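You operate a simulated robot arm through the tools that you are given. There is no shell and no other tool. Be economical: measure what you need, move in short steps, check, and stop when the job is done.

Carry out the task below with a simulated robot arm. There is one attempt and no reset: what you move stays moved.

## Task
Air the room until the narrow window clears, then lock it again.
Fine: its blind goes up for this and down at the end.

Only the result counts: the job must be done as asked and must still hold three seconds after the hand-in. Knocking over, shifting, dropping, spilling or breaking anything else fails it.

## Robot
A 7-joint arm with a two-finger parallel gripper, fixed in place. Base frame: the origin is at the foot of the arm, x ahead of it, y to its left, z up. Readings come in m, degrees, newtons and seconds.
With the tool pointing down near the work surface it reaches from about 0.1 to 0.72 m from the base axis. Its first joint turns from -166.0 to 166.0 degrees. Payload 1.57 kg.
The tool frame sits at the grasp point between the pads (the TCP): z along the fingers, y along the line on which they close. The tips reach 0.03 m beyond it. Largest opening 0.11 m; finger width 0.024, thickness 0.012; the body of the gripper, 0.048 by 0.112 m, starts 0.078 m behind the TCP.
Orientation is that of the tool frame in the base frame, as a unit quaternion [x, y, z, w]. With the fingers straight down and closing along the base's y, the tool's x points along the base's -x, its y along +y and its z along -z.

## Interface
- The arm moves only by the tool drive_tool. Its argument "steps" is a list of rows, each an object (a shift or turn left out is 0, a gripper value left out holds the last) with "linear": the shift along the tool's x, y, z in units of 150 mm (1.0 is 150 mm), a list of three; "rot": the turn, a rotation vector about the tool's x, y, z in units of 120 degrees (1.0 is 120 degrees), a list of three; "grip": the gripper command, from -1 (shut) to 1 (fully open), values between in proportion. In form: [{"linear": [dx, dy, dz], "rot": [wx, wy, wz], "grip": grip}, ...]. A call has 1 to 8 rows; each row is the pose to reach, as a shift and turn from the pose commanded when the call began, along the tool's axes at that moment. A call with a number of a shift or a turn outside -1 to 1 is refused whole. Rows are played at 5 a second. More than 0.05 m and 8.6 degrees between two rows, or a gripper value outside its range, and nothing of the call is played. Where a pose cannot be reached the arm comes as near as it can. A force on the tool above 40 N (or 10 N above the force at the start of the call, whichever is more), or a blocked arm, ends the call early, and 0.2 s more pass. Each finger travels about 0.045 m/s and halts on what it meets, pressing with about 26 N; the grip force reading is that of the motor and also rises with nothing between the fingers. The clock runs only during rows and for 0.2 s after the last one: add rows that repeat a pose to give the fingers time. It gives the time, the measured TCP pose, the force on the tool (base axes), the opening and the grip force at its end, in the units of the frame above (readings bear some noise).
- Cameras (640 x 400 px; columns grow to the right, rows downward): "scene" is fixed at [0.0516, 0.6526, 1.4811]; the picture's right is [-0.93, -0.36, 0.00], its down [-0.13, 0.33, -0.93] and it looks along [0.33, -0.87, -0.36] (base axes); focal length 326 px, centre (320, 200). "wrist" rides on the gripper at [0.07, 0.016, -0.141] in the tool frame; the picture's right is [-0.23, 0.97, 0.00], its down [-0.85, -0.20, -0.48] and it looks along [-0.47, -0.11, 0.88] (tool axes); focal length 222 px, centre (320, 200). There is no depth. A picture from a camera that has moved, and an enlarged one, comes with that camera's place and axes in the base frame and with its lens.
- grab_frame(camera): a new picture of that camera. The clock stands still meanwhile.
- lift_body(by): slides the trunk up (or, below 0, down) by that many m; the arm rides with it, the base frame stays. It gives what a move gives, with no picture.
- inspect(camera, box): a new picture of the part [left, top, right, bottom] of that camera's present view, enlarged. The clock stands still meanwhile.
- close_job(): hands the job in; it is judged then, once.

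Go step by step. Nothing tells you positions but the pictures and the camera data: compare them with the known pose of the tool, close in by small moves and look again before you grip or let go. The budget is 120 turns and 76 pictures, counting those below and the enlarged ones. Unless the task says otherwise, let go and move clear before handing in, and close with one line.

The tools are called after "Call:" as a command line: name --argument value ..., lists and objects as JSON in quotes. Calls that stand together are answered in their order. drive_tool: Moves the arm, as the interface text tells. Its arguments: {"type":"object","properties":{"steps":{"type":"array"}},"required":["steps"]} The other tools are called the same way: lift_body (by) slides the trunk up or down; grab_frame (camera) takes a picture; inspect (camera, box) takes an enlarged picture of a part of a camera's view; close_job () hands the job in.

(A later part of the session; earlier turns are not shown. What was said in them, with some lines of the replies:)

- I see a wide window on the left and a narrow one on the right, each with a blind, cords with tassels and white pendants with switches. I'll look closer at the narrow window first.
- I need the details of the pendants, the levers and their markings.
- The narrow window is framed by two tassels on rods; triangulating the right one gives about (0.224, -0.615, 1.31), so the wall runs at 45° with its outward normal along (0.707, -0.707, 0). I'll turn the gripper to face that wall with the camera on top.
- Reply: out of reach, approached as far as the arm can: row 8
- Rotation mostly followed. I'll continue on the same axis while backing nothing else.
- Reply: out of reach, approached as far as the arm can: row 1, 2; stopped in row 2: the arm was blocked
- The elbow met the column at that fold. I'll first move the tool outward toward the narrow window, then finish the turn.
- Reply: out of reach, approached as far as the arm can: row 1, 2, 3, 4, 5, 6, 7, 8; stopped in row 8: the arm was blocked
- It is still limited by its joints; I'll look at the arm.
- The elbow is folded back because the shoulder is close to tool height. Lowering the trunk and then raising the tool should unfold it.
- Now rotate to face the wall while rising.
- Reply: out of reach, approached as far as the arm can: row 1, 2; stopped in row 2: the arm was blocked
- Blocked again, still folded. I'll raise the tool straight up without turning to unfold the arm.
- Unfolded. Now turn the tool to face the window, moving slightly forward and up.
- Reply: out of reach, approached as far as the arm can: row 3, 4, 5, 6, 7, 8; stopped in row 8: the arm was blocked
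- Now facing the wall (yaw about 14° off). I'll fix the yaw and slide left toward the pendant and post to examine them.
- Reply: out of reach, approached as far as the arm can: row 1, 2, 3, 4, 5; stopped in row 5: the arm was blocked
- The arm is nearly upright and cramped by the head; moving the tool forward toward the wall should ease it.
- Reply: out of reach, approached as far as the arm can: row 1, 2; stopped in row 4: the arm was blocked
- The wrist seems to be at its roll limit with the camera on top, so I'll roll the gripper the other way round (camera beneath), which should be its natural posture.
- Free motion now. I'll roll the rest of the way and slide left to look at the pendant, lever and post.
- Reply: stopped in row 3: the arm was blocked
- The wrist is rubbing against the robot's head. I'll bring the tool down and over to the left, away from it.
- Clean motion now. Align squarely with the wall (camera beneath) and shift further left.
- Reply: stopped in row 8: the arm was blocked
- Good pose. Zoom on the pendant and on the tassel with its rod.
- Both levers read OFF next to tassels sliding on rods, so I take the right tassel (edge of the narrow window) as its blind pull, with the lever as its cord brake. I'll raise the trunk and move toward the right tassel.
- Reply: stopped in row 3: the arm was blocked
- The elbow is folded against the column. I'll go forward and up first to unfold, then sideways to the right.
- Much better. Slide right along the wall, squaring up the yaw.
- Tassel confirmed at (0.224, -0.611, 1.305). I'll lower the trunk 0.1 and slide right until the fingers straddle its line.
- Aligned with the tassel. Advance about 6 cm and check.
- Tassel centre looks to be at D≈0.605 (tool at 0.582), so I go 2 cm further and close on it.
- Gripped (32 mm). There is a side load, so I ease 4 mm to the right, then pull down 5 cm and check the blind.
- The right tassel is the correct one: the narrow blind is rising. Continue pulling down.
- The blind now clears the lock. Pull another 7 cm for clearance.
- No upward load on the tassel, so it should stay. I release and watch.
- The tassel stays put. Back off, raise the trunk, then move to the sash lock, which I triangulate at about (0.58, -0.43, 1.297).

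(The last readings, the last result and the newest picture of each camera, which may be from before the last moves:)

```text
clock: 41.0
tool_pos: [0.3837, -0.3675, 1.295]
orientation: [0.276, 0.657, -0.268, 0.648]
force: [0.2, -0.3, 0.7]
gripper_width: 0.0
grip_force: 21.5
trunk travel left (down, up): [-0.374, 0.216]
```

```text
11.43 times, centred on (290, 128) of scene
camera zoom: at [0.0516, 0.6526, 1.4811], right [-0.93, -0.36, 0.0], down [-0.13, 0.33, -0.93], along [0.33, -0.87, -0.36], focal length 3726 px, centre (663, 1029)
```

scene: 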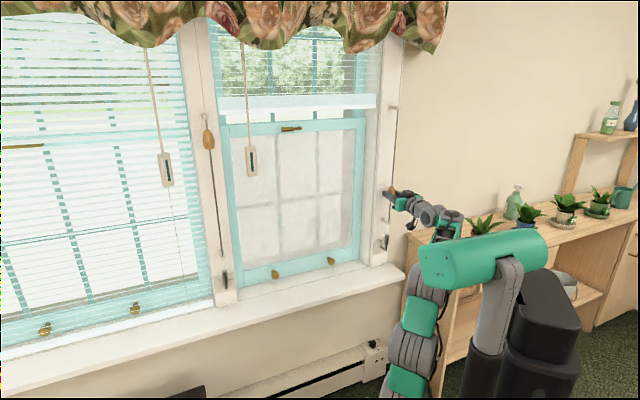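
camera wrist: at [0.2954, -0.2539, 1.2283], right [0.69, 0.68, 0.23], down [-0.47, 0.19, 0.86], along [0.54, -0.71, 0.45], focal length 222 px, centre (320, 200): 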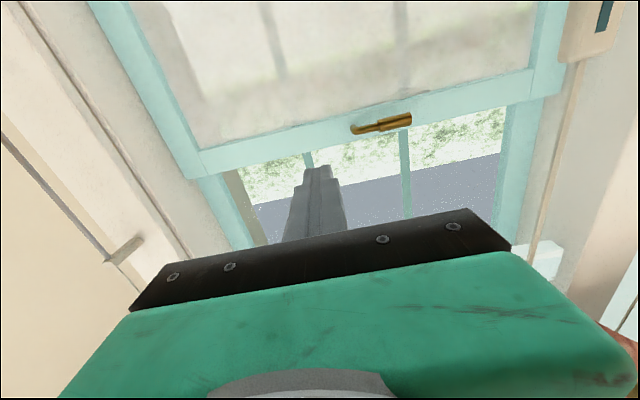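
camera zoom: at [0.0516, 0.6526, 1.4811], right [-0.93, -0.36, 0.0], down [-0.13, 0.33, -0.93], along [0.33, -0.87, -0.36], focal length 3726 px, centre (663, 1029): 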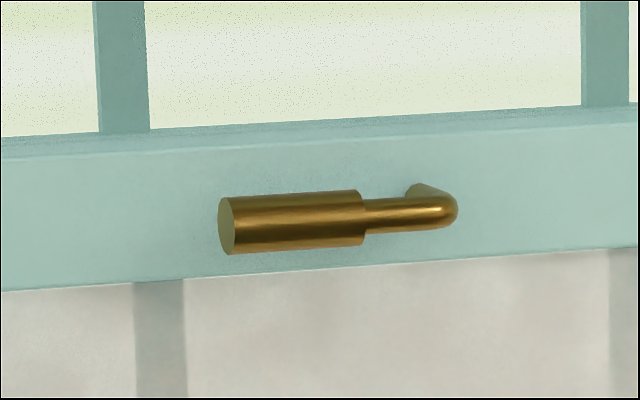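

The lock is a crank handle: pivot at right (s≈-0.06), handle pointing left, at D≈0.72, z≈1.294. I'll bring closed fingers just above the handle's outer part and check.

Call:
drive_tool --steps '[{"linear": [-0.1, 0.25, 0.0]}, {"linear": [-0.2, 0.5, 0.0]}, {"linear": [-0.26, 0.71, 0.1]}, {"linear": [-0.26, 0.71, 0.4]}, {"linear": [-0.26, 0.71, 0.7]}]'

Call:
inspect --camera "scene" --box '[250, 85, 346, 145]'

Call:
grab_frame --camera "wrist"

```text
clock: 42.2
tool_pos: [0.5337, -0.3599, 1.3473]
orientation: [0.273, 0.652, -0.27, 0.653]
force: [-0.3, 0.3, -0.7]
gripper_width: 0.0001
grip_force: 20.9
trunk travel left (down, up): [-0.374, 0.216]
```

```text
6.67 times, centred on (298, 115) of scene
camera zoom: at [0.0516, 0.6526, 1.4811], right [-0.93, -0.36, 0.0], down [-0.13, 0.33, -0.93], along [0.33, -0.87, -0.36], focal length 2174 px, centre (467, 767)
```

zoom: 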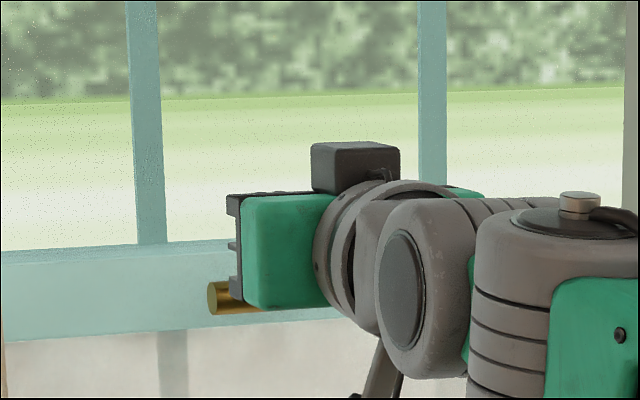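

```text
33 pictures are left
camera wrist: at [0.4452, -0.248, 1.2773], right [0.69, 0.69, 0.23], down [-0.48, 0.2, 0.85], along [0.54, -0.7, 0.47], focal length 222 px, centre (320, 200)
```

wrist: 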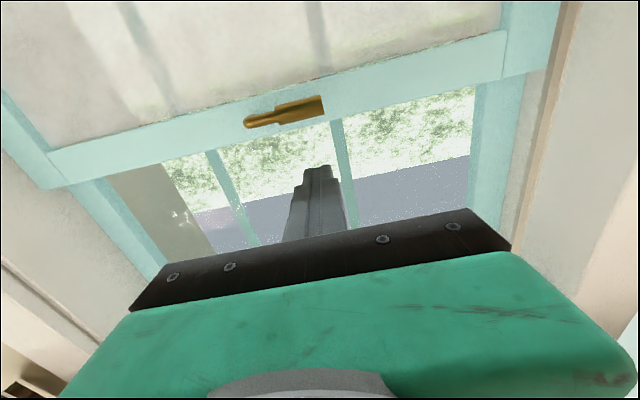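

Aligned. Advance 7 cm above the handle, then press down in small steps.

Call:
drive_tool --steps '[{"linear": [0, 0, 0.2]}, {"linear": [0, 0, 0.4]}, {"linear": [0, 0, 0.5]}]'

Call:
drive_tool --steps '[{"linear": [0.1, 0, 0]}, {"linear": [0.2, 0, 0]}, {"linear": [0.3, 0, 0]}, {"linear": [0.4, 0, 0]}, {"linear": [0.48, -0.03, 0]}, {"linear": [0.48, -0.03, 0]}]'

Call:
grab_frame --camera "wrist"

```text
clock: 43.0
tool_pos: [0.5853, -0.4133, 1.3459]
orientation: [0.273, 0.652, -0.271, 0.653]
force: [-0.2, -0.4, 0.3]
gripper_width: 0.0
grip_force: 20.7
trunk travel left (down, up): [-0.374, 0.216]
```

```text
clock: 43.9
tool_pos: [0.583, -0.4137, 1.3188]
orientation: [0.269, 0.639, -0.274, 0.666]
force: [1.9, 0.1, 5.4]
gripper_width: 0.0
grip_force: 21.0
trunk travel left (down, up): [-0.374, 0.216]
stopped in row 4: the force on the tool passed its limit (the readings are from after the stop); the commanded pose is now the measured one
```

```text
32 pictures are left
camera wrist: at [0.4974, -0.3032, 1.244], right [0.68, 0.69, 0.24], down [-0.51, 0.21, 0.83], along [0.53, -0.69, 0.5], focal length 222 px, centre (320, 200)
```

wrist: 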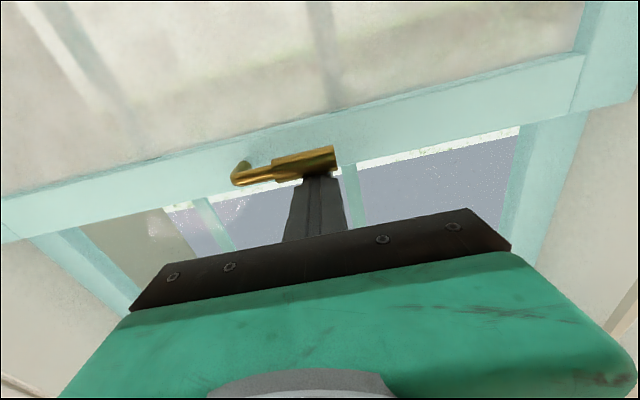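

Down is a hard stop (locked position), so it opens upward. Retreat, go beneath the handle.

Call:
drive_tool --steps '[{"linear": [-0.03, 0, 0], "rot": [0, 0.018, 0]}, {"linear": [-0.03, 0, -0.35], "rot": [0, 0.018, 0]}, {"linear": [0.15, 0, -0.35], "rot": [0, 0.018, 0]}, {"linear": [0.38, 0, -0.35], "rot": [0, 0.018, 0]}]'

Call:
drive_tool --steps '[{"linear": [0.0, 0, 0.2]}, {"linear": [0.0, 0, 0.36]}]'

Call:
grab_frame --camera "wrist"

```text
refused: row 2 steps farther than a row can; nothing moved
```

```text
clock: 44.2
tool_pos: [0.5885, -0.4184, 1.3211]
orientation: [0.269, 0.639, -0.273, 0.667]
force: [-30.1, 30.9, -5.6]
gripper_width: 0.0
grip_force: 21.6
trunk travel left (down, up): [-0.374, 0.216]
stopped in row 1: the force on the tool passed its limit (the readings are from after the stop); the commanded pose is now the measured one
```

```text
31 pictures are left
camera wrist: at [0.5025, -0.3082, 1.2476], right [0.68, 0.69, 0.24], down [-0.51, 0.21, 0.83], along [0.53, -0.69, 0.5], focal length 222 px, centre (320, 200)
```

wrist: 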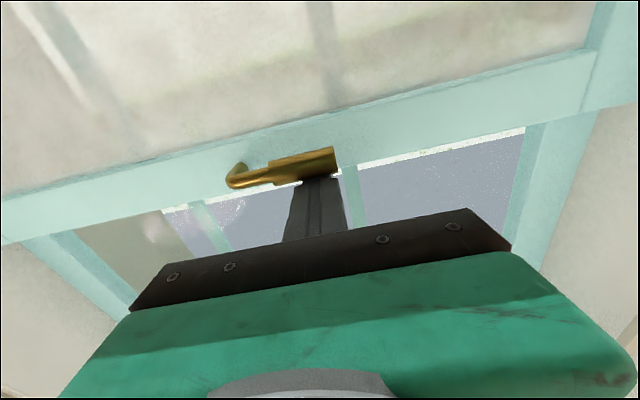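

I wrongly chained that second move: the tip touched the rail at D≈0.742 and stopped, with no visible harm. Now retreat and go below properly.

Call:
drive_tool --steps '[{"linear": [-0.02, 0, -0.2]}, {"linear": [-0.02, 0, -0.45], "rot": [0, 0.018, 0]}, {"linear": [0.2, 0, -0.45], "rot": [0, 0.018, 0]}, {"linear": [0.4, 0, -0.45], "rot": [0, 0.018, 0]}]'

```text
clock: 45.2
tool_pos: [0.5456, -0.375, 1.254]
orientation: [0.276, 0.654, -0.267, 0.651]
force: [0.4, 0.2, 0.3]
gripper_width: 0.0
grip_force: 21.1
trunk travel left (down, up): [-0.374, 0.216]
```

Advance under the handle, and push it up along an arc toward vertical.

Call:
drive_tool --steps '[{"linear": [0, 0, 0.2]}, {"linear": [0, 0, 0.345]}, {"linear": [-0.14, 0, 0.345]}, {"linear": [-0.25, -0.01, 0.345]}, {"linear": [-0.351, -0.02, 0.345]}, {"linear": [-0.45, -0.06, 0.345]}, {"linear": [-0.537, -0.104, 0.345]}, {"linear": [-0.653, -0.267, 0.345]}]'

Call:
grab_frame --camera "wrist"

```text
clock: 47.2
tool_pos: [0.5687, -0.4288, 1.3516]
orientation: [0.262, 0.661, -0.261, 0.653]
force: [25.8, 29.2, -0.5]
gripper_width: 0.0002
grip_force: 21.1
trunk travel left (down, up): [-0.374, 0.216]
stopped in row 8: the force on the tool passed its limit (the readings are from after the stop); the commanded pose is now the measured one
```

```text
30 pictures are left
camera wrist: at [0.4778, -0.3199, 1.2833], right [0.67, 0.71, 0.22], down [-0.48, 0.18, 0.86], along [0.57, -0.68, 0.46], focal length 222 px, centre (320, 200)
```

wrist: 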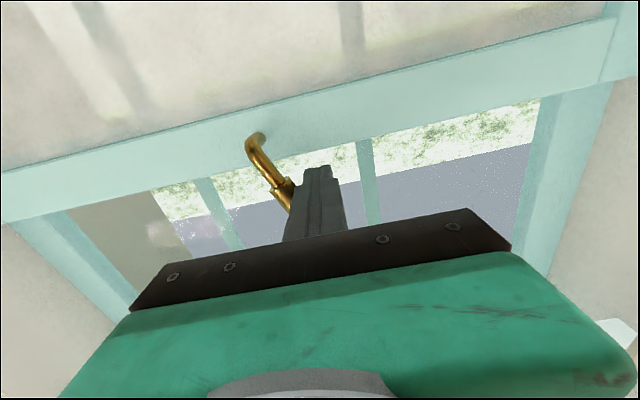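

The handle is up and at its stop. Back off and check.

Call:
drive_tool --steps '[{"linear": [0, 0.08, 0]}, {"linear": [0, 0.12, -0.25]}, {"linear": [0, 0.15, -0.5]}, {"linear": [0, -0.1, -0.8]}, {"linear": [0, -0.4, -1.0]}]'

Call:
grab_frame --camera "wrist"

```text
refused: row 4 steps farther than a row can; nothing moved
```

```text
29 pictures are left
camera wrist: at [0.4778, -0.3199, 1.2833], right [0.67, 0.71, 0.22], down [-0.48, 0.18, 0.86], along [0.57, -0.68, 0.46], focal length 222 px, centre (320, 200)
```

wrist: 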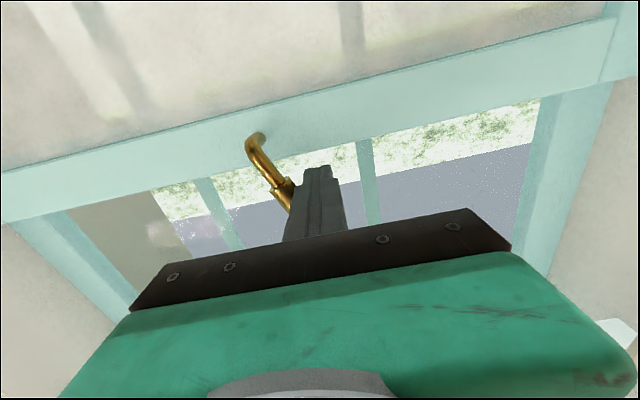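

Same move with shorter rows.

Call:
drive_tool --steps '[{"linear": [0, 0.08, 0]}, {"linear": [0, 0.12, -0.25]}, {"linear": [0, 0.13, -0.5]}, {"linear": [0, 0.13, -0.8]}, {"linear": [0, -0.1, -0.99]}, {"linear": [0, -0.4, -1.0]}]'

Call:
grab_frame --camera "wrist"

```text
clock: 48.6
tool_pos: [0.4104, -0.3819, 1.355]
orientation: [0.271, 0.656, -0.264, 0.653]
force: [0.0, 0.3, -0.7]
gripper_width: 0.0
grip_force: 22.0
trunk travel left (down, up): [-0.374, 0.216]
```

```text
28 pictures are left
camera wrist: at [0.3202, -0.2699, 1.2873], right [0.68, 0.69, 0.23], down [-0.48, 0.18, 0.86], along [0.55, -0.7, 0.46], focal length 222 px, centre (320, 200)
```

wrist: 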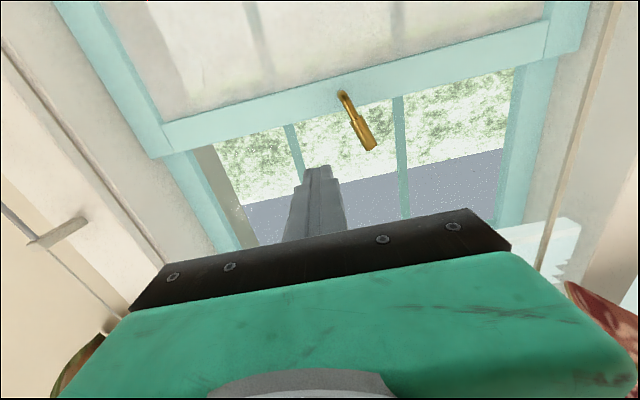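

The handle is now nearly upright, at its stop. Next the sash: its knobs sit at z≈0.71 (right one near s=0.07). I'll pitch the tool 40° down to keep the camera off the sill, and lower the trunk.

Call:
drive_tool --steps '[{"linear": [0, -0.12, -0.06], "rot": [0, 0.0667, 0], "grip": 0}, {"linear": [0, -0.24, -0.12], "rot": [0, 0.133, 0], "grip": 0}, {"linear": [0, -0.36, -0.18], "rot": [0, 0.2, 0], "grip": 0}, {"linear": [0, -0.48, -0.24], "rot": [0, 0.267, 0], "grip": 0}, {"linear": [0, -0.6, -0.3], "rot": [0, 0.333, 0], "grip": 0}]'

Call:
lift_body --by -0.3

Call:
grab_frame --camera "scene"

```text
clock: 49.8
tool_pos: [0.3132, -0.4041, 1.3282]
orientation: [0.344, 0.84, -0.158, 0.39]
force: [-0.6, 1.4, 0.5]
gripper_width: 0.055
grip_force: 0.1
out of reach, approached as far as the arm can: row 5
trunk travel left (down, up): [-0.374, 0.216]
```

```text
clock: 52.8
tool_pos: [0.3145, -0.4064, 1.0255]
orientation: [0.343, 0.841, -0.155, 0.389]
force: [0.6, -0.2, 0.0]
gripper_width: 0.0551
grip_force: 0.1
trunk travel left (down, up): [-0.074, 0.516]
```

```text
27 pictures are left
```

scene: 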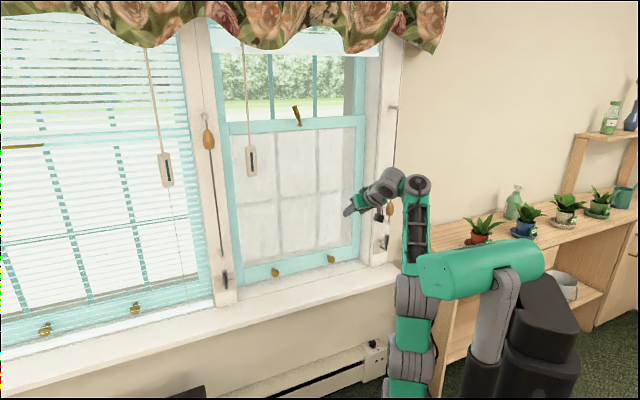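

Handle upright confirmed. Lower a bit more and approach the right knob.

Call:
lift_body --by -0.06

Call:
drive_tool --steps '[{"linear": [0.06, -0.01, 0.2]}, {"linear": [0.12, -0.02, 0.4]}, {"linear": [0.18, -0.03, 0.6]}, {"linear": [0.24, -0.04, 0.8]}]'

Call:
grab_frame --camera "wrist"

Call:
inspect --camera "scene" --box '[260, 180, 420, 280]'

```text
clock: 53.8
tool_pos: [0.3145, -0.4067, 0.9649]
orientation: [0.343, 0.84, -0.156, 0.39]
force: [-0.3, -0.2, 0.0]
gripper_width: 0.0547
grip_force: 0.1
trunk travel left (down, up): [-0.014, 0.576]
```

```text
clock: 54.8
tool_pos: [0.3608, -0.4577, 0.8614]
orientation: [0.344, 0.84, -0.157, 0.39]
force: [-0.2, -0.4, 1.1]
gripper_width: 0.0549
grip_force: 0.1
trunk travel left (down, up): [-0.014, 0.576]
```

```text
26 pictures are left
camera wrist: at [0.2636, -0.3396, 0.9007], right [0.79, 0.59, 0.18], down [-0.01, -0.28, 0.96], along [0.62, -0.76, -0.21], focal length 222 px, centre (320, 200)
```

wrist: 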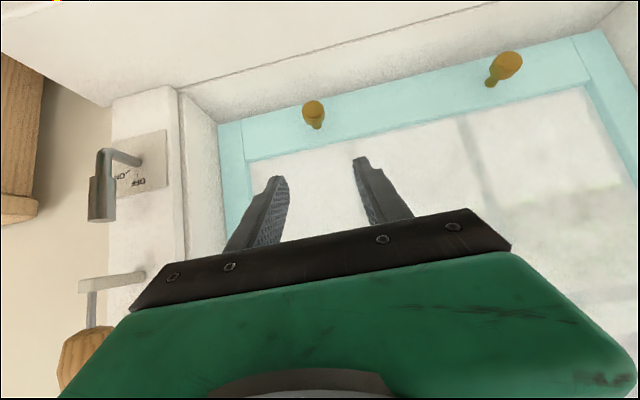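

```text
4.00 times, centred on (340, 230) of scene
camera zoom: at [0.0516, 0.6526, 1.4811], right [-0.93, -0.36, 0.0], down [-0.13, 0.33, -0.93], along [0.33, -0.87, -0.36], focal length 1304 px, centre (240, 80)
```

zoom: 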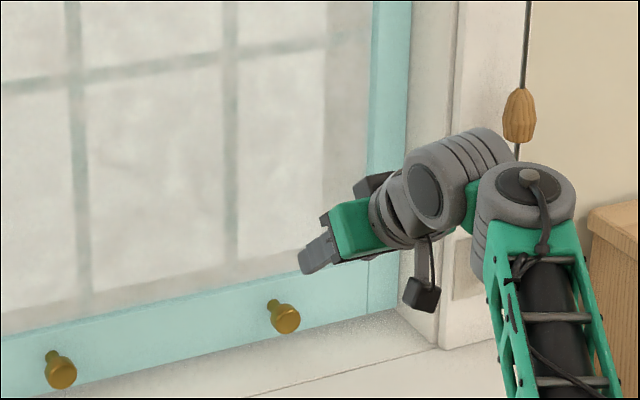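

Right knob triangulated at D≈0.712, s≈0.070, z≈0.706. Approach along the tool axis, in two stages.

Call:
drive_tool --steps '[{"linear": [0.1, -0.01, 0.25]}, {"linear": [0.2, -0.01, 0.5]}, {"linear": [0.24, -0.013, 0.75]}, {"linear": [0.24, -0.013, 0.95]}]'

Call:
grab_frame --camera "wrist"

```text
clock: 55.8
tool_pos: [0.4175, -0.517, 0.7396]
orientation: [0.344, 0.84, -0.157, 0.389]
force: [0.3, -0.9, 0.7]
gripper_width: 0.0548
grip_force: 0.0
trunk travel left (down, up): [-0.014, 0.576]
```

```text
24 pictures are left
camera wrist: at [0.3202, -0.3994, 0.7789], right [0.79, 0.59, 0.18], down [-0.01, -0.28, 0.96], along [0.62, -0.76, -0.21], focal length 222 px, centre (320, 200)
```

wrist: 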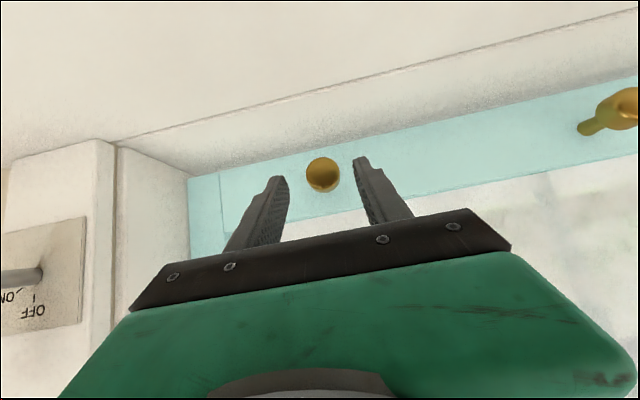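

Well centred. Final 5 cm and close on the knob.

Call:
drive_tool --steps '[{"linear": [-0.02, 0.0, 0.17]}, {"linear": [-0.04, 0.0, 0.325]}, {"linear": [-0.04, 0.0, 0.325], "grip": -1}, {"linear": [-0.04, 0.0, 0.325], "grip": -1}, {"linear": [-0.04, 0.0, 0.325], "grip": -1}, {"linear": [-0.04, 0.0, 0.325], "grip": -1}]'

Call:
grab_frame --camera "wrist"

```text
clock: 57.2
tool_pos: [0.4495, -0.5461, 0.7102]
orientation: [0.345, 0.84, -0.156, 0.389]
force: [2.9, -6.9, 0.3]
gripper_width: 0.0315
grip_force: 37.2
trunk travel left (down, up): [-0.014, 0.576]
```

```text
23 pictures are left
camera wrist: at [0.3513, -0.4281, 0.7512], right [0.79, 0.59, 0.18], down [-0.01, -0.28, 0.96], along [0.62, -0.76, -0.21], focal length 222 px, centre (320, 200)
```

wrist: 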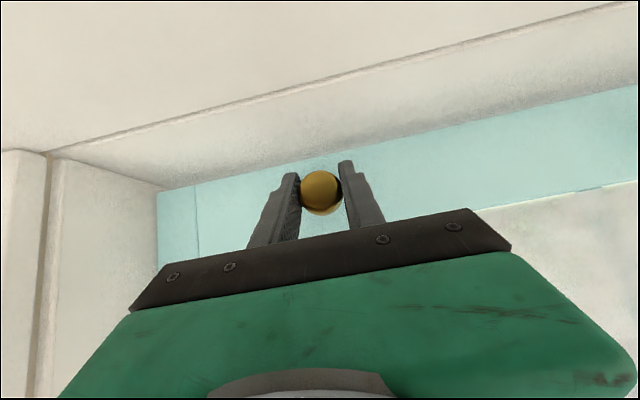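

The knob is gripped (31 mm). Lift with the trunk a little to test that the sash is free.

Call:
lift_body --by 0.04

Call:
inspect --camera "scene" --box '[200, 80, 420, 290]'

```text
clock: 58.0
tool_pos: [0.4494, -0.5454, 0.7514]
orientation: [0.344, 0.841, -0.156, 0.388]
force: [-4.2, -2.3, -5.0]
gripper_width: 0.0315
grip_force: 39.9
trunk travel left (down, up): [-0.054, 0.536]
```

```text
1.90 times, centred on (310, 185) of scene
camera zoom: at [0.0516, 0.6526, 1.4811], right [-0.93, -0.36, 0.0], down [-0.13, 0.33, -0.93], along [0.33, -0.87, -0.36], focal length 621 px, centre (339, 229)
```

zoom: 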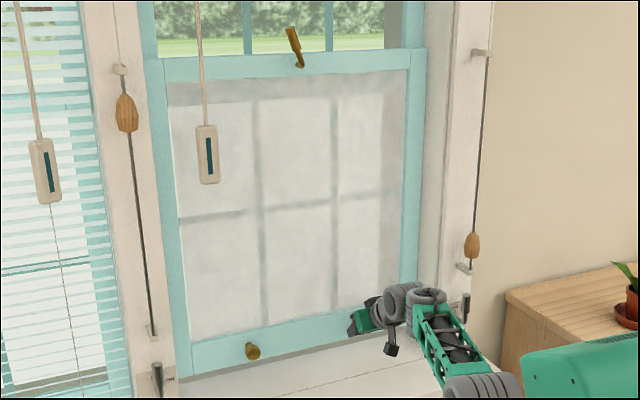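

The sash slides freely. Raise it about 12 cm more and watch the glass.

Call:
lift_body --by 0.12

Call:
inspect --camera "scene" --box '[200, 20, 420, 290]'

```text
clock: 59.5
tool_pos: [0.4495, -0.5457, 0.8723]
orientation: [0.343, 0.84, -0.156, 0.39]
force: [-8.1, 0.6, -6.5]
gripper_width: 0.0315
grip_force: 40.6
trunk travel left (down, up): [-0.174, 0.416]
```

```text
1.48 times, centred on (310, 155) of scene
camera zoom: at [0.0516, 0.6526, 1.4811], right [-0.93, -0.36, 0.0], down [-0.13, 0.33, -0.93], along [0.33, -0.87, -0.36], focal length 483 px, centre (335, 267)
```

zoom: 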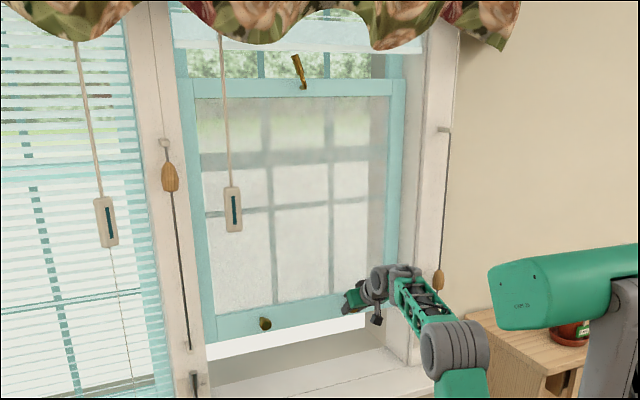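

It is about 16 cm open. Hold here and let time pass while checking the fog.

Call:
drive_tool --steps '[{"grip": -1}, {"grip": -1}, {"grip": -1}, {"grip": -1}, {"grip": -1}, {"grip": -1}, {"grip": -1}, {"grip": -1}]'

Call:
drive_tool --steps '[{"grip": -1}, {"grip": -1}, {"grip": -1}, {"grip": -1}, {"grip": -1}, {"grip": -1}, {"grip": -1}, {"grip": -1}]'

Call:
drive_tool --steps '[{"grip": -1}, {"grip": -1}, {"grip": -1}, {"grip": -1}, {"grip": -1}, {"grip": -1}, {"grip": -1}, {"grip": -1}]'

Call:
inspect --camera "scene" --box '[200, 20, 420, 290]'

```text
clock: 61.3
tool_pos: [0.4484, -0.546, 0.873]
orientation: [0.343, 0.84, -0.155, 0.39]
force: [-5.4, -3.5, -0.9]
gripper_width: 0.0315
grip_force: 39.8
trunk travel left (down, up): [-0.174, 0.416]
```

```text
clock: 63.1
tool_pos: [0.448, -0.5459, 0.8723]
orientation: [0.343, 0.84, -0.155, 0.39]
force: [-2.6, -6.1, 0.2]
gripper_width: 0.0313
grip_force: 40.3
trunk travel left (down, up): [-0.174, 0.416]
```

```text
clock: 64.9
tool_pos: [0.4487, -0.5451, 0.8722]
orientation: [0.344, 0.84, -0.156, 0.389]
force: [-3.7, -5.8, 0.2]
gripper_width: 0.0315
grip_force: 40.6
trunk travel left (down, up): [-0.174, 0.416]
```

```text
1.48 times, centred on (310, 155) of scene
camera zoom: at [0.0516, 0.6526, 1.4811], right [-0.93, -0.36, 0.0], down [-0.13, 0.33, -0.93], along [0.33, -0.87, -0.36], focal length 483 px, centre (335, 267)
```

zoom: 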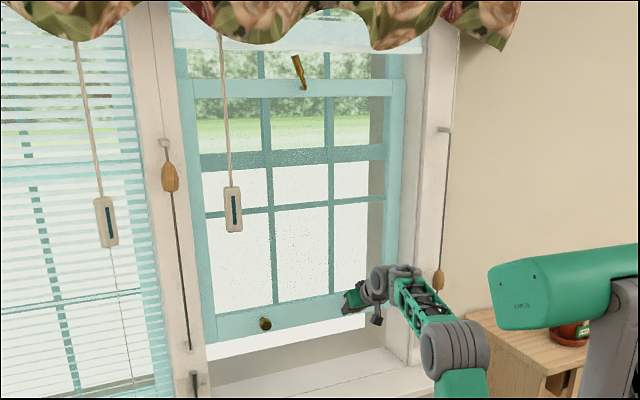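

The fog is almost gone; wait a few seconds more.

Call:
drive_tool --steps '[{"grip": -1}, {"grip": -1}, {"grip": -1}, {"grip": -1}, {"grip": -1}, {"grip": -1}, {"grip": -1}, {"grip": -1}]'

Call:
drive_tool --steps '[{"grip": -1}, {"grip": -1}, {"grip": -1}, {"grip": -1}, {"grip": -1}, {"grip": -1}, {"grip": -1}, {"grip": -1}]'

Call:
drive_tool --steps '[{"grip": -1}, {"grip": -1}, {"grip": -1}, {"grip": -1}, {"grip": -1}, {"grip": -1}, {"grip": -1}, {"grip": -1}]'

Call:
inspect --camera "scene" --box '[220, 60, 360, 250]'

```text
clock: 66.7
tool_pos: [0.4485, -0.5453, 0.8715]
orientation: [0.344, 0.84, -0.155, 0.389]
force: [-4.5, -2.5, -2.2]
gripper_width: 0.0315
grip_force: 40.1
trunk travel left (down, up): [-0.174, 0.416]
```

```text
clock: 68.5
tool_pos: [0.449, -0.5467, 0.8714]
orientation: [0.343, 0.84, -0.155, 0.389]
force: [-6.2, -0.5, -5.4]
gripper_width: 0.0314
grip_force: 40.5
trunk travel left (down, up): [-0.174, 0.416]
```

```text
clock: 70.3
tool_pos: [0.4493, -0.5458, 0.8705]
orientation: [0.343, 0.841, -0.155, 0.389]
force: [-8.1, -0.2, -6.5]
gripper_width: 0.0311
grip_force: 39.9
trunk travel left (down, up): [-0.174, 0.416]
```

```text
2.11 times, centred on (290, 155) of scene
camera zoom: at [0.0516, 0.6526, 1.4811], right [-0.93, -0.36, 0.0], down [-0.13, 0.33, -0.93], along [0.33, -0.87, -0.36], focal length 686 px, centre (383, 295)
```

zoom: 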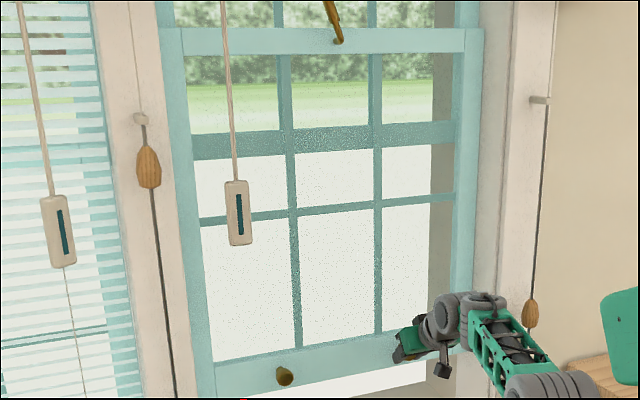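

Looks clear; I'll wait several seconds more for margin.

Call:
drive_tool --steps '[{"grip": -1}, {"grip": -1}, {"grip": -1}, {"grip": -1}, {"grip": -1}, {"grip": -1}, {"grip": -1}, {"grip": -1}]'

Call:
drive_tool --steps '[{"grip": -1}, {"grip": -1}, {"grip": -1}, {"grip": -1}, {"grip": -1}, {"grip": -1}, {"grip": -1}, {"grip": -1}]'

Call:
drive_tool --steps '[{"grip": -1}, {"grip": -1}, {"grip": -1}, {"grip": -1}, {"grip": -1}, {"grip": -1}, {"grip": -1}, {"grip": -1}]'

Call:
drive_tool --steps '[{"grip": -1}, {"grip": -1}, {"grip": -1}, {"grip": -1}, {"grip": -1}, {"grip": -1}, {"grip": -1}, {"grip": -1}]'

Call:
inspect --camera "scene" --box '[220, 60, 360, 250]'

```text
clock: 72.1
tool_pos: [0.4495, -0.5464, 0.8711]
orientation: [0.343, 0.841, -0.155, 0.389]
force: [-7.1, -0.5, -6.6]
gripper_width: 0.0313
grip_force: 39.9
trunk travel left (down, up): [-0.174, 0.416]
```

```text
clock: 73.9
tool_pos: [0.4488, -0.5467, 0.8714]
orientation: [0.344, 0.84, -0.155, 0.389]
force: [-6.7, -1.1, -6.0]
gripper_width: 0.0314
grip_force: 40.2
trunk travel left (down, up): [-0.174, 0.416]
```

```text
clock: 75.7
tool_pos: [0.4487, -0.5459, 0.8724]
orientation: [0.343, 0.841, -0.155, 0.389]
force: [-5.1, -0.1, -5.1]
gripper_width: 0.0313
grip_force: 40.1
trunk travel left (down, up): [-0.174, 0.416]
```

```text
clock: 77.5
tool_pos: [0.4492, -0.5466, 0.8712]
orientation: [0.343, 0.841, -0.155, 0.389]
force: [-5.3, -2.4, -3.5]
gripper_width: 0.0313
grip_force: 40.1
trunk travel left (down, up): [-0.174, 0.416]
```

```text
2.11 times, centred on (290, 155) of scene
camera zoom: at [0.0516, 0.6526, 1.4811], right [-0.93, -0.36, 0.0], down [-0.13, 0.33, -0.93], along [0.33, -0.87, -0.36], focal length 686 px, centre (383, 295)
```

zoom: 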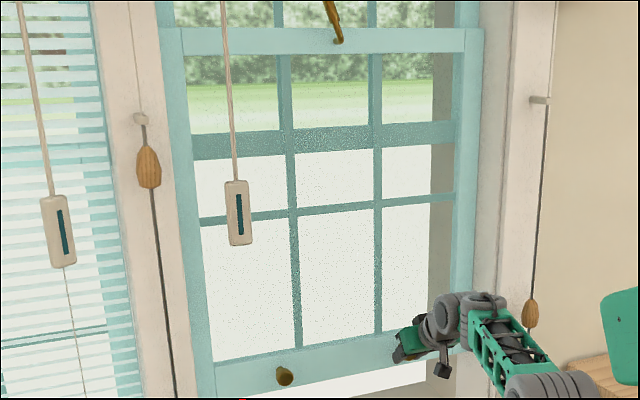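

No further change: it is clear. Lower the sash fully.

Call:
lift_body --by -0.162

Call:
inspect --camera "scene" --box '[200, 80, 420, 290]'

```text
clock: 79.4
tool_pos: [0.4487, -0.5457, 0.7083]
orientation: [0.344, 0.84, -0.155, 0.389]
force: [-1.9, -6.1, -2.2]
gripper_width: 0.0316
grip_force: 40.4
trunk travel left (down, up): [-0.012, 0.578]
```

```text
1.90 times, centred on (310, 185) of scene
camera zoom: at [0.0516, 0.6526, 1.4811], right [-0.93, -0.36, 0.0], down [-0.13, 0.33, -0.93], along [0.33, -0.87, -0.36], focal length 621 px, centre (339, 229)
```

zoom: 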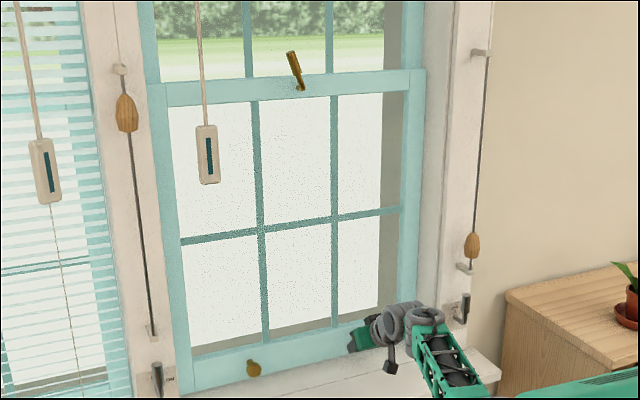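

Press down a few mm more to feel the closed stop.

Call:
drive_tool --steps '[{"linear": [0.03, 0, 0.026]}, {"linear": [0.05, 0, 0.043]}, {"linear": [0.05, 0, 0.043]}]'

```text
clock: 80.2
tool_pos: [0.4489, -0.5464, 0.702]
orientation: [0.341, 0.84, -0.156, 0.392]
force: [5.0, -12.6, 10.5]
gripper_width: 0.0314
grip_force: 40.5
trunk travel left (down, up): [-0.012, 0.578]
```

It is seated (10 N stop). Release, back away, and raise the trunk to lock height.

Call:
drive_tool --steps '[{"linear": [-0.03, 0, -0.03], "grip": -0.2}, {"linear": [-0.03, 0, -0.03], "grip": 0}, {"linear": [-0.03, 0, -0.03], "grip": 0}, {"linear": [-0.03, 0, -0.3], "grip": 0}, {"linear": [-0.03, 0, -0.6], "grip": 0}, {"linear": [-0.1, 0, -0.9], "grip": 0}, {"linear": [-0.2, 0, -1.0], "grip": -1}]'

Call:
lift_body --by 0.36

Call:
inspect --camera "scene" --box '[200, 80, 420, 290]'

```text
clock: 81.8
tool_pos: [0.3762, -0.4817, 0.8207]
orientation: [0.344, 0.841, -0.156, 0.388]
force: [-0.2, -0.9, 0.0]
gripper_width: 0.0209
grip_force: 0.2
trunk travel left (down, up): [-0.012, 0.578]
```

```text
clock: 85.3
tool_pos: [0.3781, -0.4827, 1.1813]
orientation: [0.343, 0.841, -0.155, 0.389]
force: [0.4, -0.3, 1.3]
gripper_width: 0.0
grip_force: 21.8
trunk travel left (down, up): [-0.372, 0.218]
```

```text
1.90 times, centred on (310, 185) of scene
camera zoom: at [0.0516, 0.6526, 1.4811], right [-0.93, -0.36, 0.0], down [-0.13, 0.33, -0.93], along [0.33, -0.87, -0.36], focal length 621 px, centre (339, 229)
```

zoom: 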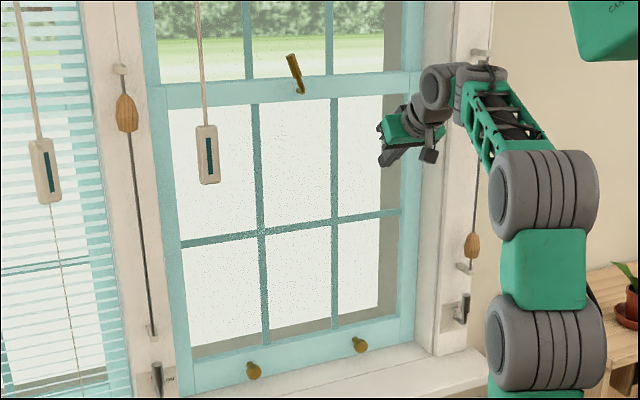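

Now level the tool and rise to just right of the upright lock handle.

Call:
drive_tool --steps '[{"linear": [-0.15, 0.11, -0.14], "rot": [0, -0.056, 0]}, {"linear": [-0.29, 0.22, -0.28], "rot": [0, -0.1125, 0]}, {"linear": [-0.44, 0.33, -0.42], "rot": [0, -0.169, 0]}, {"linear": [-0.59, 0.44, -0.56], "rot": [0, -0.225, 0]}, {"linear": [-0.73, 0.55, -0.68], "rot": [0, -0.281, 0]}, {"linear": [-0.88, 0.66, -0.78], "rot": [0, -0.3375, 0]}]'

Call:
grab_frame --camera "wrist"

```text
clock: 86.7
tool_pos: [0.4441, -0.4091, 1.3605]
orientation: [0.269, 0.653, -0.265, 0.657]
force: [0.0, 0.3, -0.1]
gripper_width: 0.0
grip_force: 21.3
trunk travel left (down, up): [-0.372, 0.218]
```

```text
15 pictures are left
camera wrist: at [0.3541, -0.2982, 1.2906], right [0.68, 0.7, 0.23], down [-0.49, 0.19, 0.85], along [0.55, -0.69, 0.47], focal length 222 px, centre (320, 200)
```

wrist: 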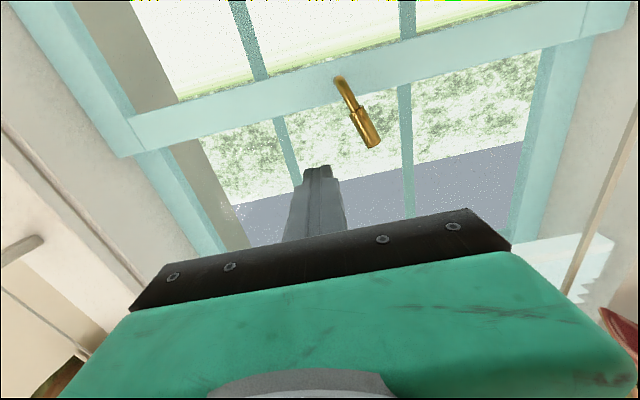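

Handle leans slightly left of vertical; I'm on its right. Advance, then sweep it left and down to locked.

Call:
drive_tool --steps '[{"linear": [0, 0, 0.25]}, {"linear": [0, 0, 0.5]}, {"linear": [0, 0, 0.65]}]'

```text
clock: 87.5
tool_pos: [0.5139, -0.4785, 1.3602]
orientation: [0.269, 0.653, -0.264, 0.657]
force: [-0.3, -0.2, -0.4]
gripper_width: 0.0001
grip_force: 21.4
trunk travel left (down, up): [-0.372, 0.218]
```

Call:
drive_tool --steps '[{"linear": [0.033, 0.2, 0]}, {"linear": [0.039, 0.299, 0]}, {"linear": [0.067, 0.397, 0]}, {"linear": [0.121, 0.485, 0]}, {"linear": [0.197, 0.553, 0]}, {"linear": [0.287, 0.601, 0]}, {"linear": [0.32, 0.605, 0]}, {"linear": [0.34, 0.605, 0]}]'

Call:
grab_frame --camera "wrist"

```text
clock: 89.3
tool_pos: [0.5751, -0.4108, 1.3179]
orientation: [0.268, 0.647, -0.267, 0.662]
force: [7.2, -5.8, 32.6]
gripper_width: 0.0
grip_force: 20.8
trunk travel left (down, up): [-0.372, 0.218]
```

```text
14 pictures are left
camera wrist: at [0.4874, -0.3007, 1.2465], right [0.68, 0.7, 0.24], down [-0.5, 0.2, 0.84], along [0.54, -0.69, 0.48], focal length 222 px, centre (320, 200)
```

wrist: 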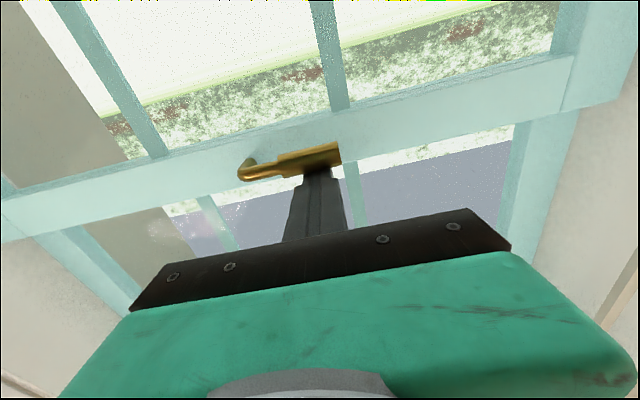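

Locked against its stop again. Retreat and head to the tassel to bring the blind down.

Call:
drive_tool --steps '[{"linear": [-0.1, 0, 0]}, {"linear": [-0.1, 0, -0.3]}, {"linear": [-0.1, 0, -0.6]}, {"linear": [-0.1, 0, -0.9], "rot": [0, -0.006, 0]}, {"linear": [-0.05, -0.1, -1.0], "rot": [0, -0.006, 0]}, {"linear": [0.0, -0.4, -1.0], "rot": [0, -0.006, 0]}, {"linear": [0.0, -0.7, -1.0], "rot": [0, -0.006, 0]}, {"linear": [0.0, -1.0, -1.0], "rot": [0, -0.006, 0]}]'

Call:
drive_tool --steps '[{"linear": [0, -0.3, 0], "grip": 0}, {"linear": [0, -0.6, 0], "grip": 0}, {"linear": [0, -0.9, 0], "grip": 0}, {"linear": [0, -1.0, 0], "grip": 0}]'

Call:
inspect --camera "scene" --box '[200, 50, 440, 290]'

```text
clock: 91.1
tool_pos: [0.3617, -0.4163, 1.3054]
orientation: [0.267, 0.65, -0.267, 0.66]
force: [0.4, 0.0, -0.2]
gripper_width: 0.0
grip_force: 21.2
trunk travel left (down, up): [-0.372, 0.218]
```

```text
clock: 92.1
tool_pos: [0.262, -0.5216, 1.3063]
orientation: [0.268, 0.65, -0.267, 0.66]
force: [0.3, -0.2, -0.3]
gripper_width: 0.0548
grip_force: 0.0
trunk travel left (down, up): [-0.372, 0.218]
```

```text
1.67 times, centred on (320, 170) of scene
camera zoom: at [0.0516, 0.6526, 1.4811], right [-0.93, -0.36, 0.0], down [-0.13, 0.33, -0.93], along [0.33, -0.87, -0.36], focal length 543 px, centre (320, 250)
```

zoom: 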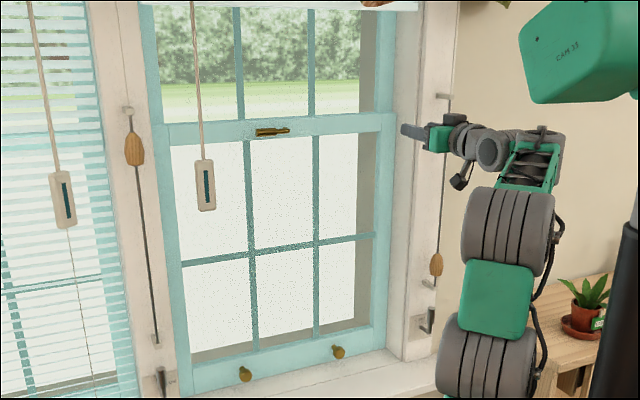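

Lock is horizontal, sash closed. Continue to the tassel line and lower.

Call:
drive_tool --steps '[{"linear": [0, -0.2, -0.2]}, {"linear": [0, -0.45, -0.2]}, {"linear": [0, -0.68, -0.2]}]'

Call:
lift_body --by -0.35

Call:
grab_frame --camera "wrist"

```text
clock: 92.9
tool_pos: [0.1682, -0.5725, 1.3023]
orientation: [0.266, 0.649, -0.266, 0.661]
force: [-0.3, 0.3, 0.1]
gripper_width: 0.0552
grip_force: 0.1
trunk travel left (down, up): [-0.372, 0.218]
```

```text
clock: 96.3
tool_pos: [0.1661, -0.573, 0.953]
orientation: [0.267, 0.649, -0.267, 0.661]
force: [-0.3, 0.2, -0.3]
gripper_width: 0.055
grip_force: 0.0
trunk travel left (down, up): [-0.022, 0.568]
```

```text
12 pictures are left
camera wrist: at [0.0783, -0.4632, 0.8815], right [0.68, 0.7, 0.23], down [-0.49, 0.2, 0.85], along [0.55, -0.69, 0.48], focal length 222 px, centre (320, 200)
```

wrist: 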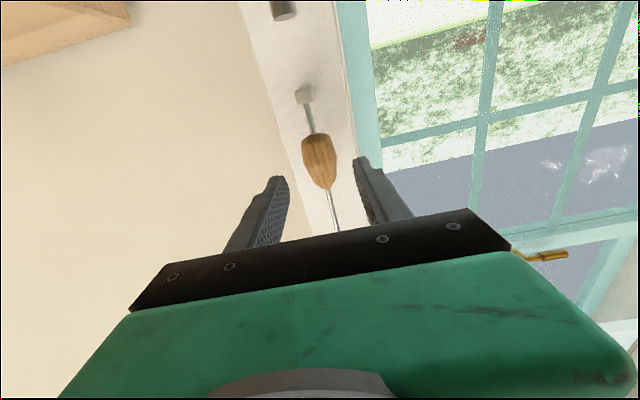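

Tassel centred between the fingers. Advance 8 cm and grip.

Call:
drive_tool --steps '[{"linear": [0, 0.005, 0.25]}, {"linear": [0, 0.01, 0.53]}, {"linear": [0, 0.01, 0.53], "grip": -1}, {"linear": [0, 0.01, 0.53], "grip": -1}, {"linear": [0, 0.01, 0.53], "grip": -1}, {"linear": [0, 0.01, 0.53], "grip": -1}]'

Call:
grab_frame --camera "wrist"

```text
clock: 97.7
tool_pos: [0.222, -0.6275, 0.9538]
orientation: [0.271, 0.648, -0.269, 0.659]
force: [-18.9, -23.9, 3.8]
gripper_width: 0.0324
grip_force: 37.7
trunk travel left (down, up): [-0.022, 0.568]
```

```text
11 pictures are left
camera wrist: at [0.1352, -0.5171, 0.8838], right [0.68, 0.69, 0.24], down [-0.49, 0.2, 0.85], along [0.54, -0.69, 0.48], focal length 222 px, centre (320, 200)
```

wrist: 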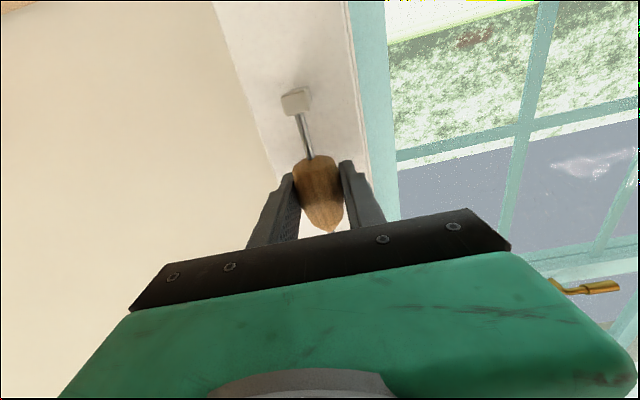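

Gripped. Ease the side load, then raise the tassel 0.34 m.

Call:
drive_tool --steps '[{"linear": [0, -0.035, 0]}, {"linear": [0, -0.035, 0]}]'

Call:
lift_body --by 0.2

Call:
lift_body --by 0.135

Call:
inspect --camera "scene" --box '[200, 50, 440, 310]'

```text
clock: 98.3
tool_pos: [0.2233, -0.6286, 0.955]
orientation: [0.266, 0.65, -0.266, 0.661]
force: [-10.6, -0.7, -1.2]
gripper_width: 0.0322
grip_force: 40.7
trunk travel left (down, up): [-0.022, 0.568]
```

```text
clock: 100.5
tool_pos: [0.2223, -0.6274, 1.1566]
orientation: [0.266, 0.65, -0.267, 0.66]
force: [1.3, 1.3, 3.7]
gripper_width: 0.0323
grip_force: 40.8
trunk travel left (down, up): [-0.222, 0.368]
```

```text
clock: 102.1
tool_pos: [0.2227, -0.6281, 1.2919]
orientation: [0.266, 0.649, -0.268, 0.661]
force: [2.9, -1.9, 7.1]
gripper_width: 0.0319
grip_force: 40.6
trunk travel left (down, up): [-0.357, 0.233]
```

```text
1.54 times, centred on (320, 180) of scene
camera zoom: at [0.0516, 0.6526, 1.4811], right [-0.93, -0.36, 0.0], down [-0.13, 0.33, -0.93], along [0.33, -0.87, -0.36], focal length 502 px, centre (320, 231)
```

zoom: 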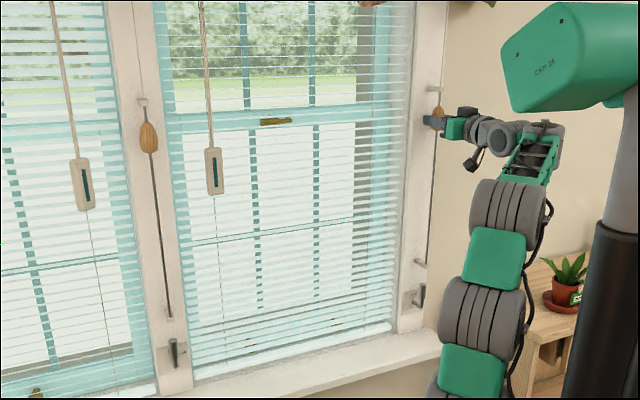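

Almost fully down. Nudge the last few millimetres up until the stop.

Call:
drive_tool --steps '[{"linear": [-0.02, 0, 0]}, {"linear": [-0.04, 0, 0]}, {"linear": [-0.06, 0, 0]}, {"linear": [-0.06, 0, 0]}]'

Call:
inspect --camera "scene" --box '[200, 220, 420, 310]'

```text
clock: 103.1
tool_pos: [0.2222, -0.628, 1.2957]
orientation: [0.268, 0.651, -0.264, 0.659]
force: [-3.3, 17.1, -19.3]
gripper_width: 0.0325
grip_force: 40.4
trunk travel left (down, up): [-0.357, 0.233]
```

```text
2.91 times, centred on (310, 265) of scene
camera zoom: at [0.0516, 0.6526, 1.4811], right [-0.93, -0.36, 0.0], down [-0.13, 0.33, -0.93], along [0.33, -0.87, -0.36], focal length 948 px, centre (349, 11)
```

zoom: 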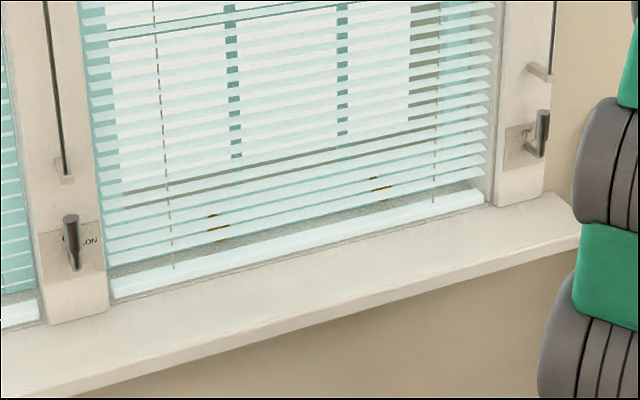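

The tassel is at its top stop and the blind rests at the bottom. Release and back away.

Call:
drive_tool --steps '[{"linear": [0.01, 0, 0], "grip": -0.2}, {"linear": [0.01, 0, 0], "grip": 0.1}, {"linear": [0.01, 0, 0], "grip": 0.1}, {"linear": [0.01, 0, 0], "grip": 0.1}, {"linear": [0.01, 0, -0.25], "grip": 0.1}, {"linear": [0.01, 0, -0.5], "grip": 0.1}, {"linear": [0.01, 0.0, -0.75], "grip": 0.1}]'

Call:
grab_frame --camera "scene"

Call:
inspect --camera "scene" --box '[200, 90, 420, 180]'

```text
clock: 104.7
tool_pos: [0.1413, -0.5486, 1.2949]
orientation: [0.266, 0.649, -0.266, 0.662]
force: [0.9, 0.5, -0.1]
gripper_width: 0.0601
grip_force: 0.0
trunk travel left (down, up): [-0.357, 0.233]
```

```text
8 pictures are left
```

scene: 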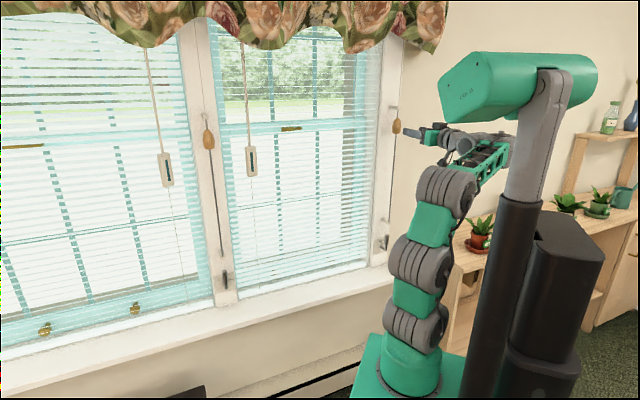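

```text
2.91 times, centred on (310, 135) of scene
camera zoom: at [0.0516, 0.6526, 1.4811], right [-0.93, -0.36, 0.0], down [-0.13, 0.33, -0.93], along [0.33, -0.87, -0.36], focal length 948 px, centre (349, 389)
```

zoom: 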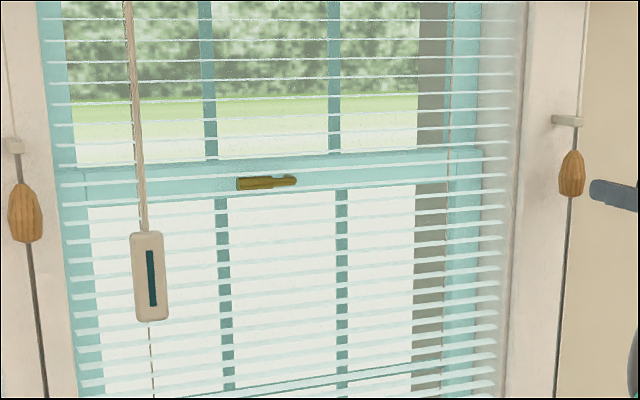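

The narrow window is clear, shut and locked, its blind is down as at the start, and the arm is clear. I'm handing the job in.

Call:
close_job

```text
The job is handed in.
```

I aired the room until the narrow window's glass was clear, then shut the sash, locked it again and brought its blind back down. During the first try at the lock, a wrong move pressed a fingertip against the sash rail at about 43 N; I saw no damage.
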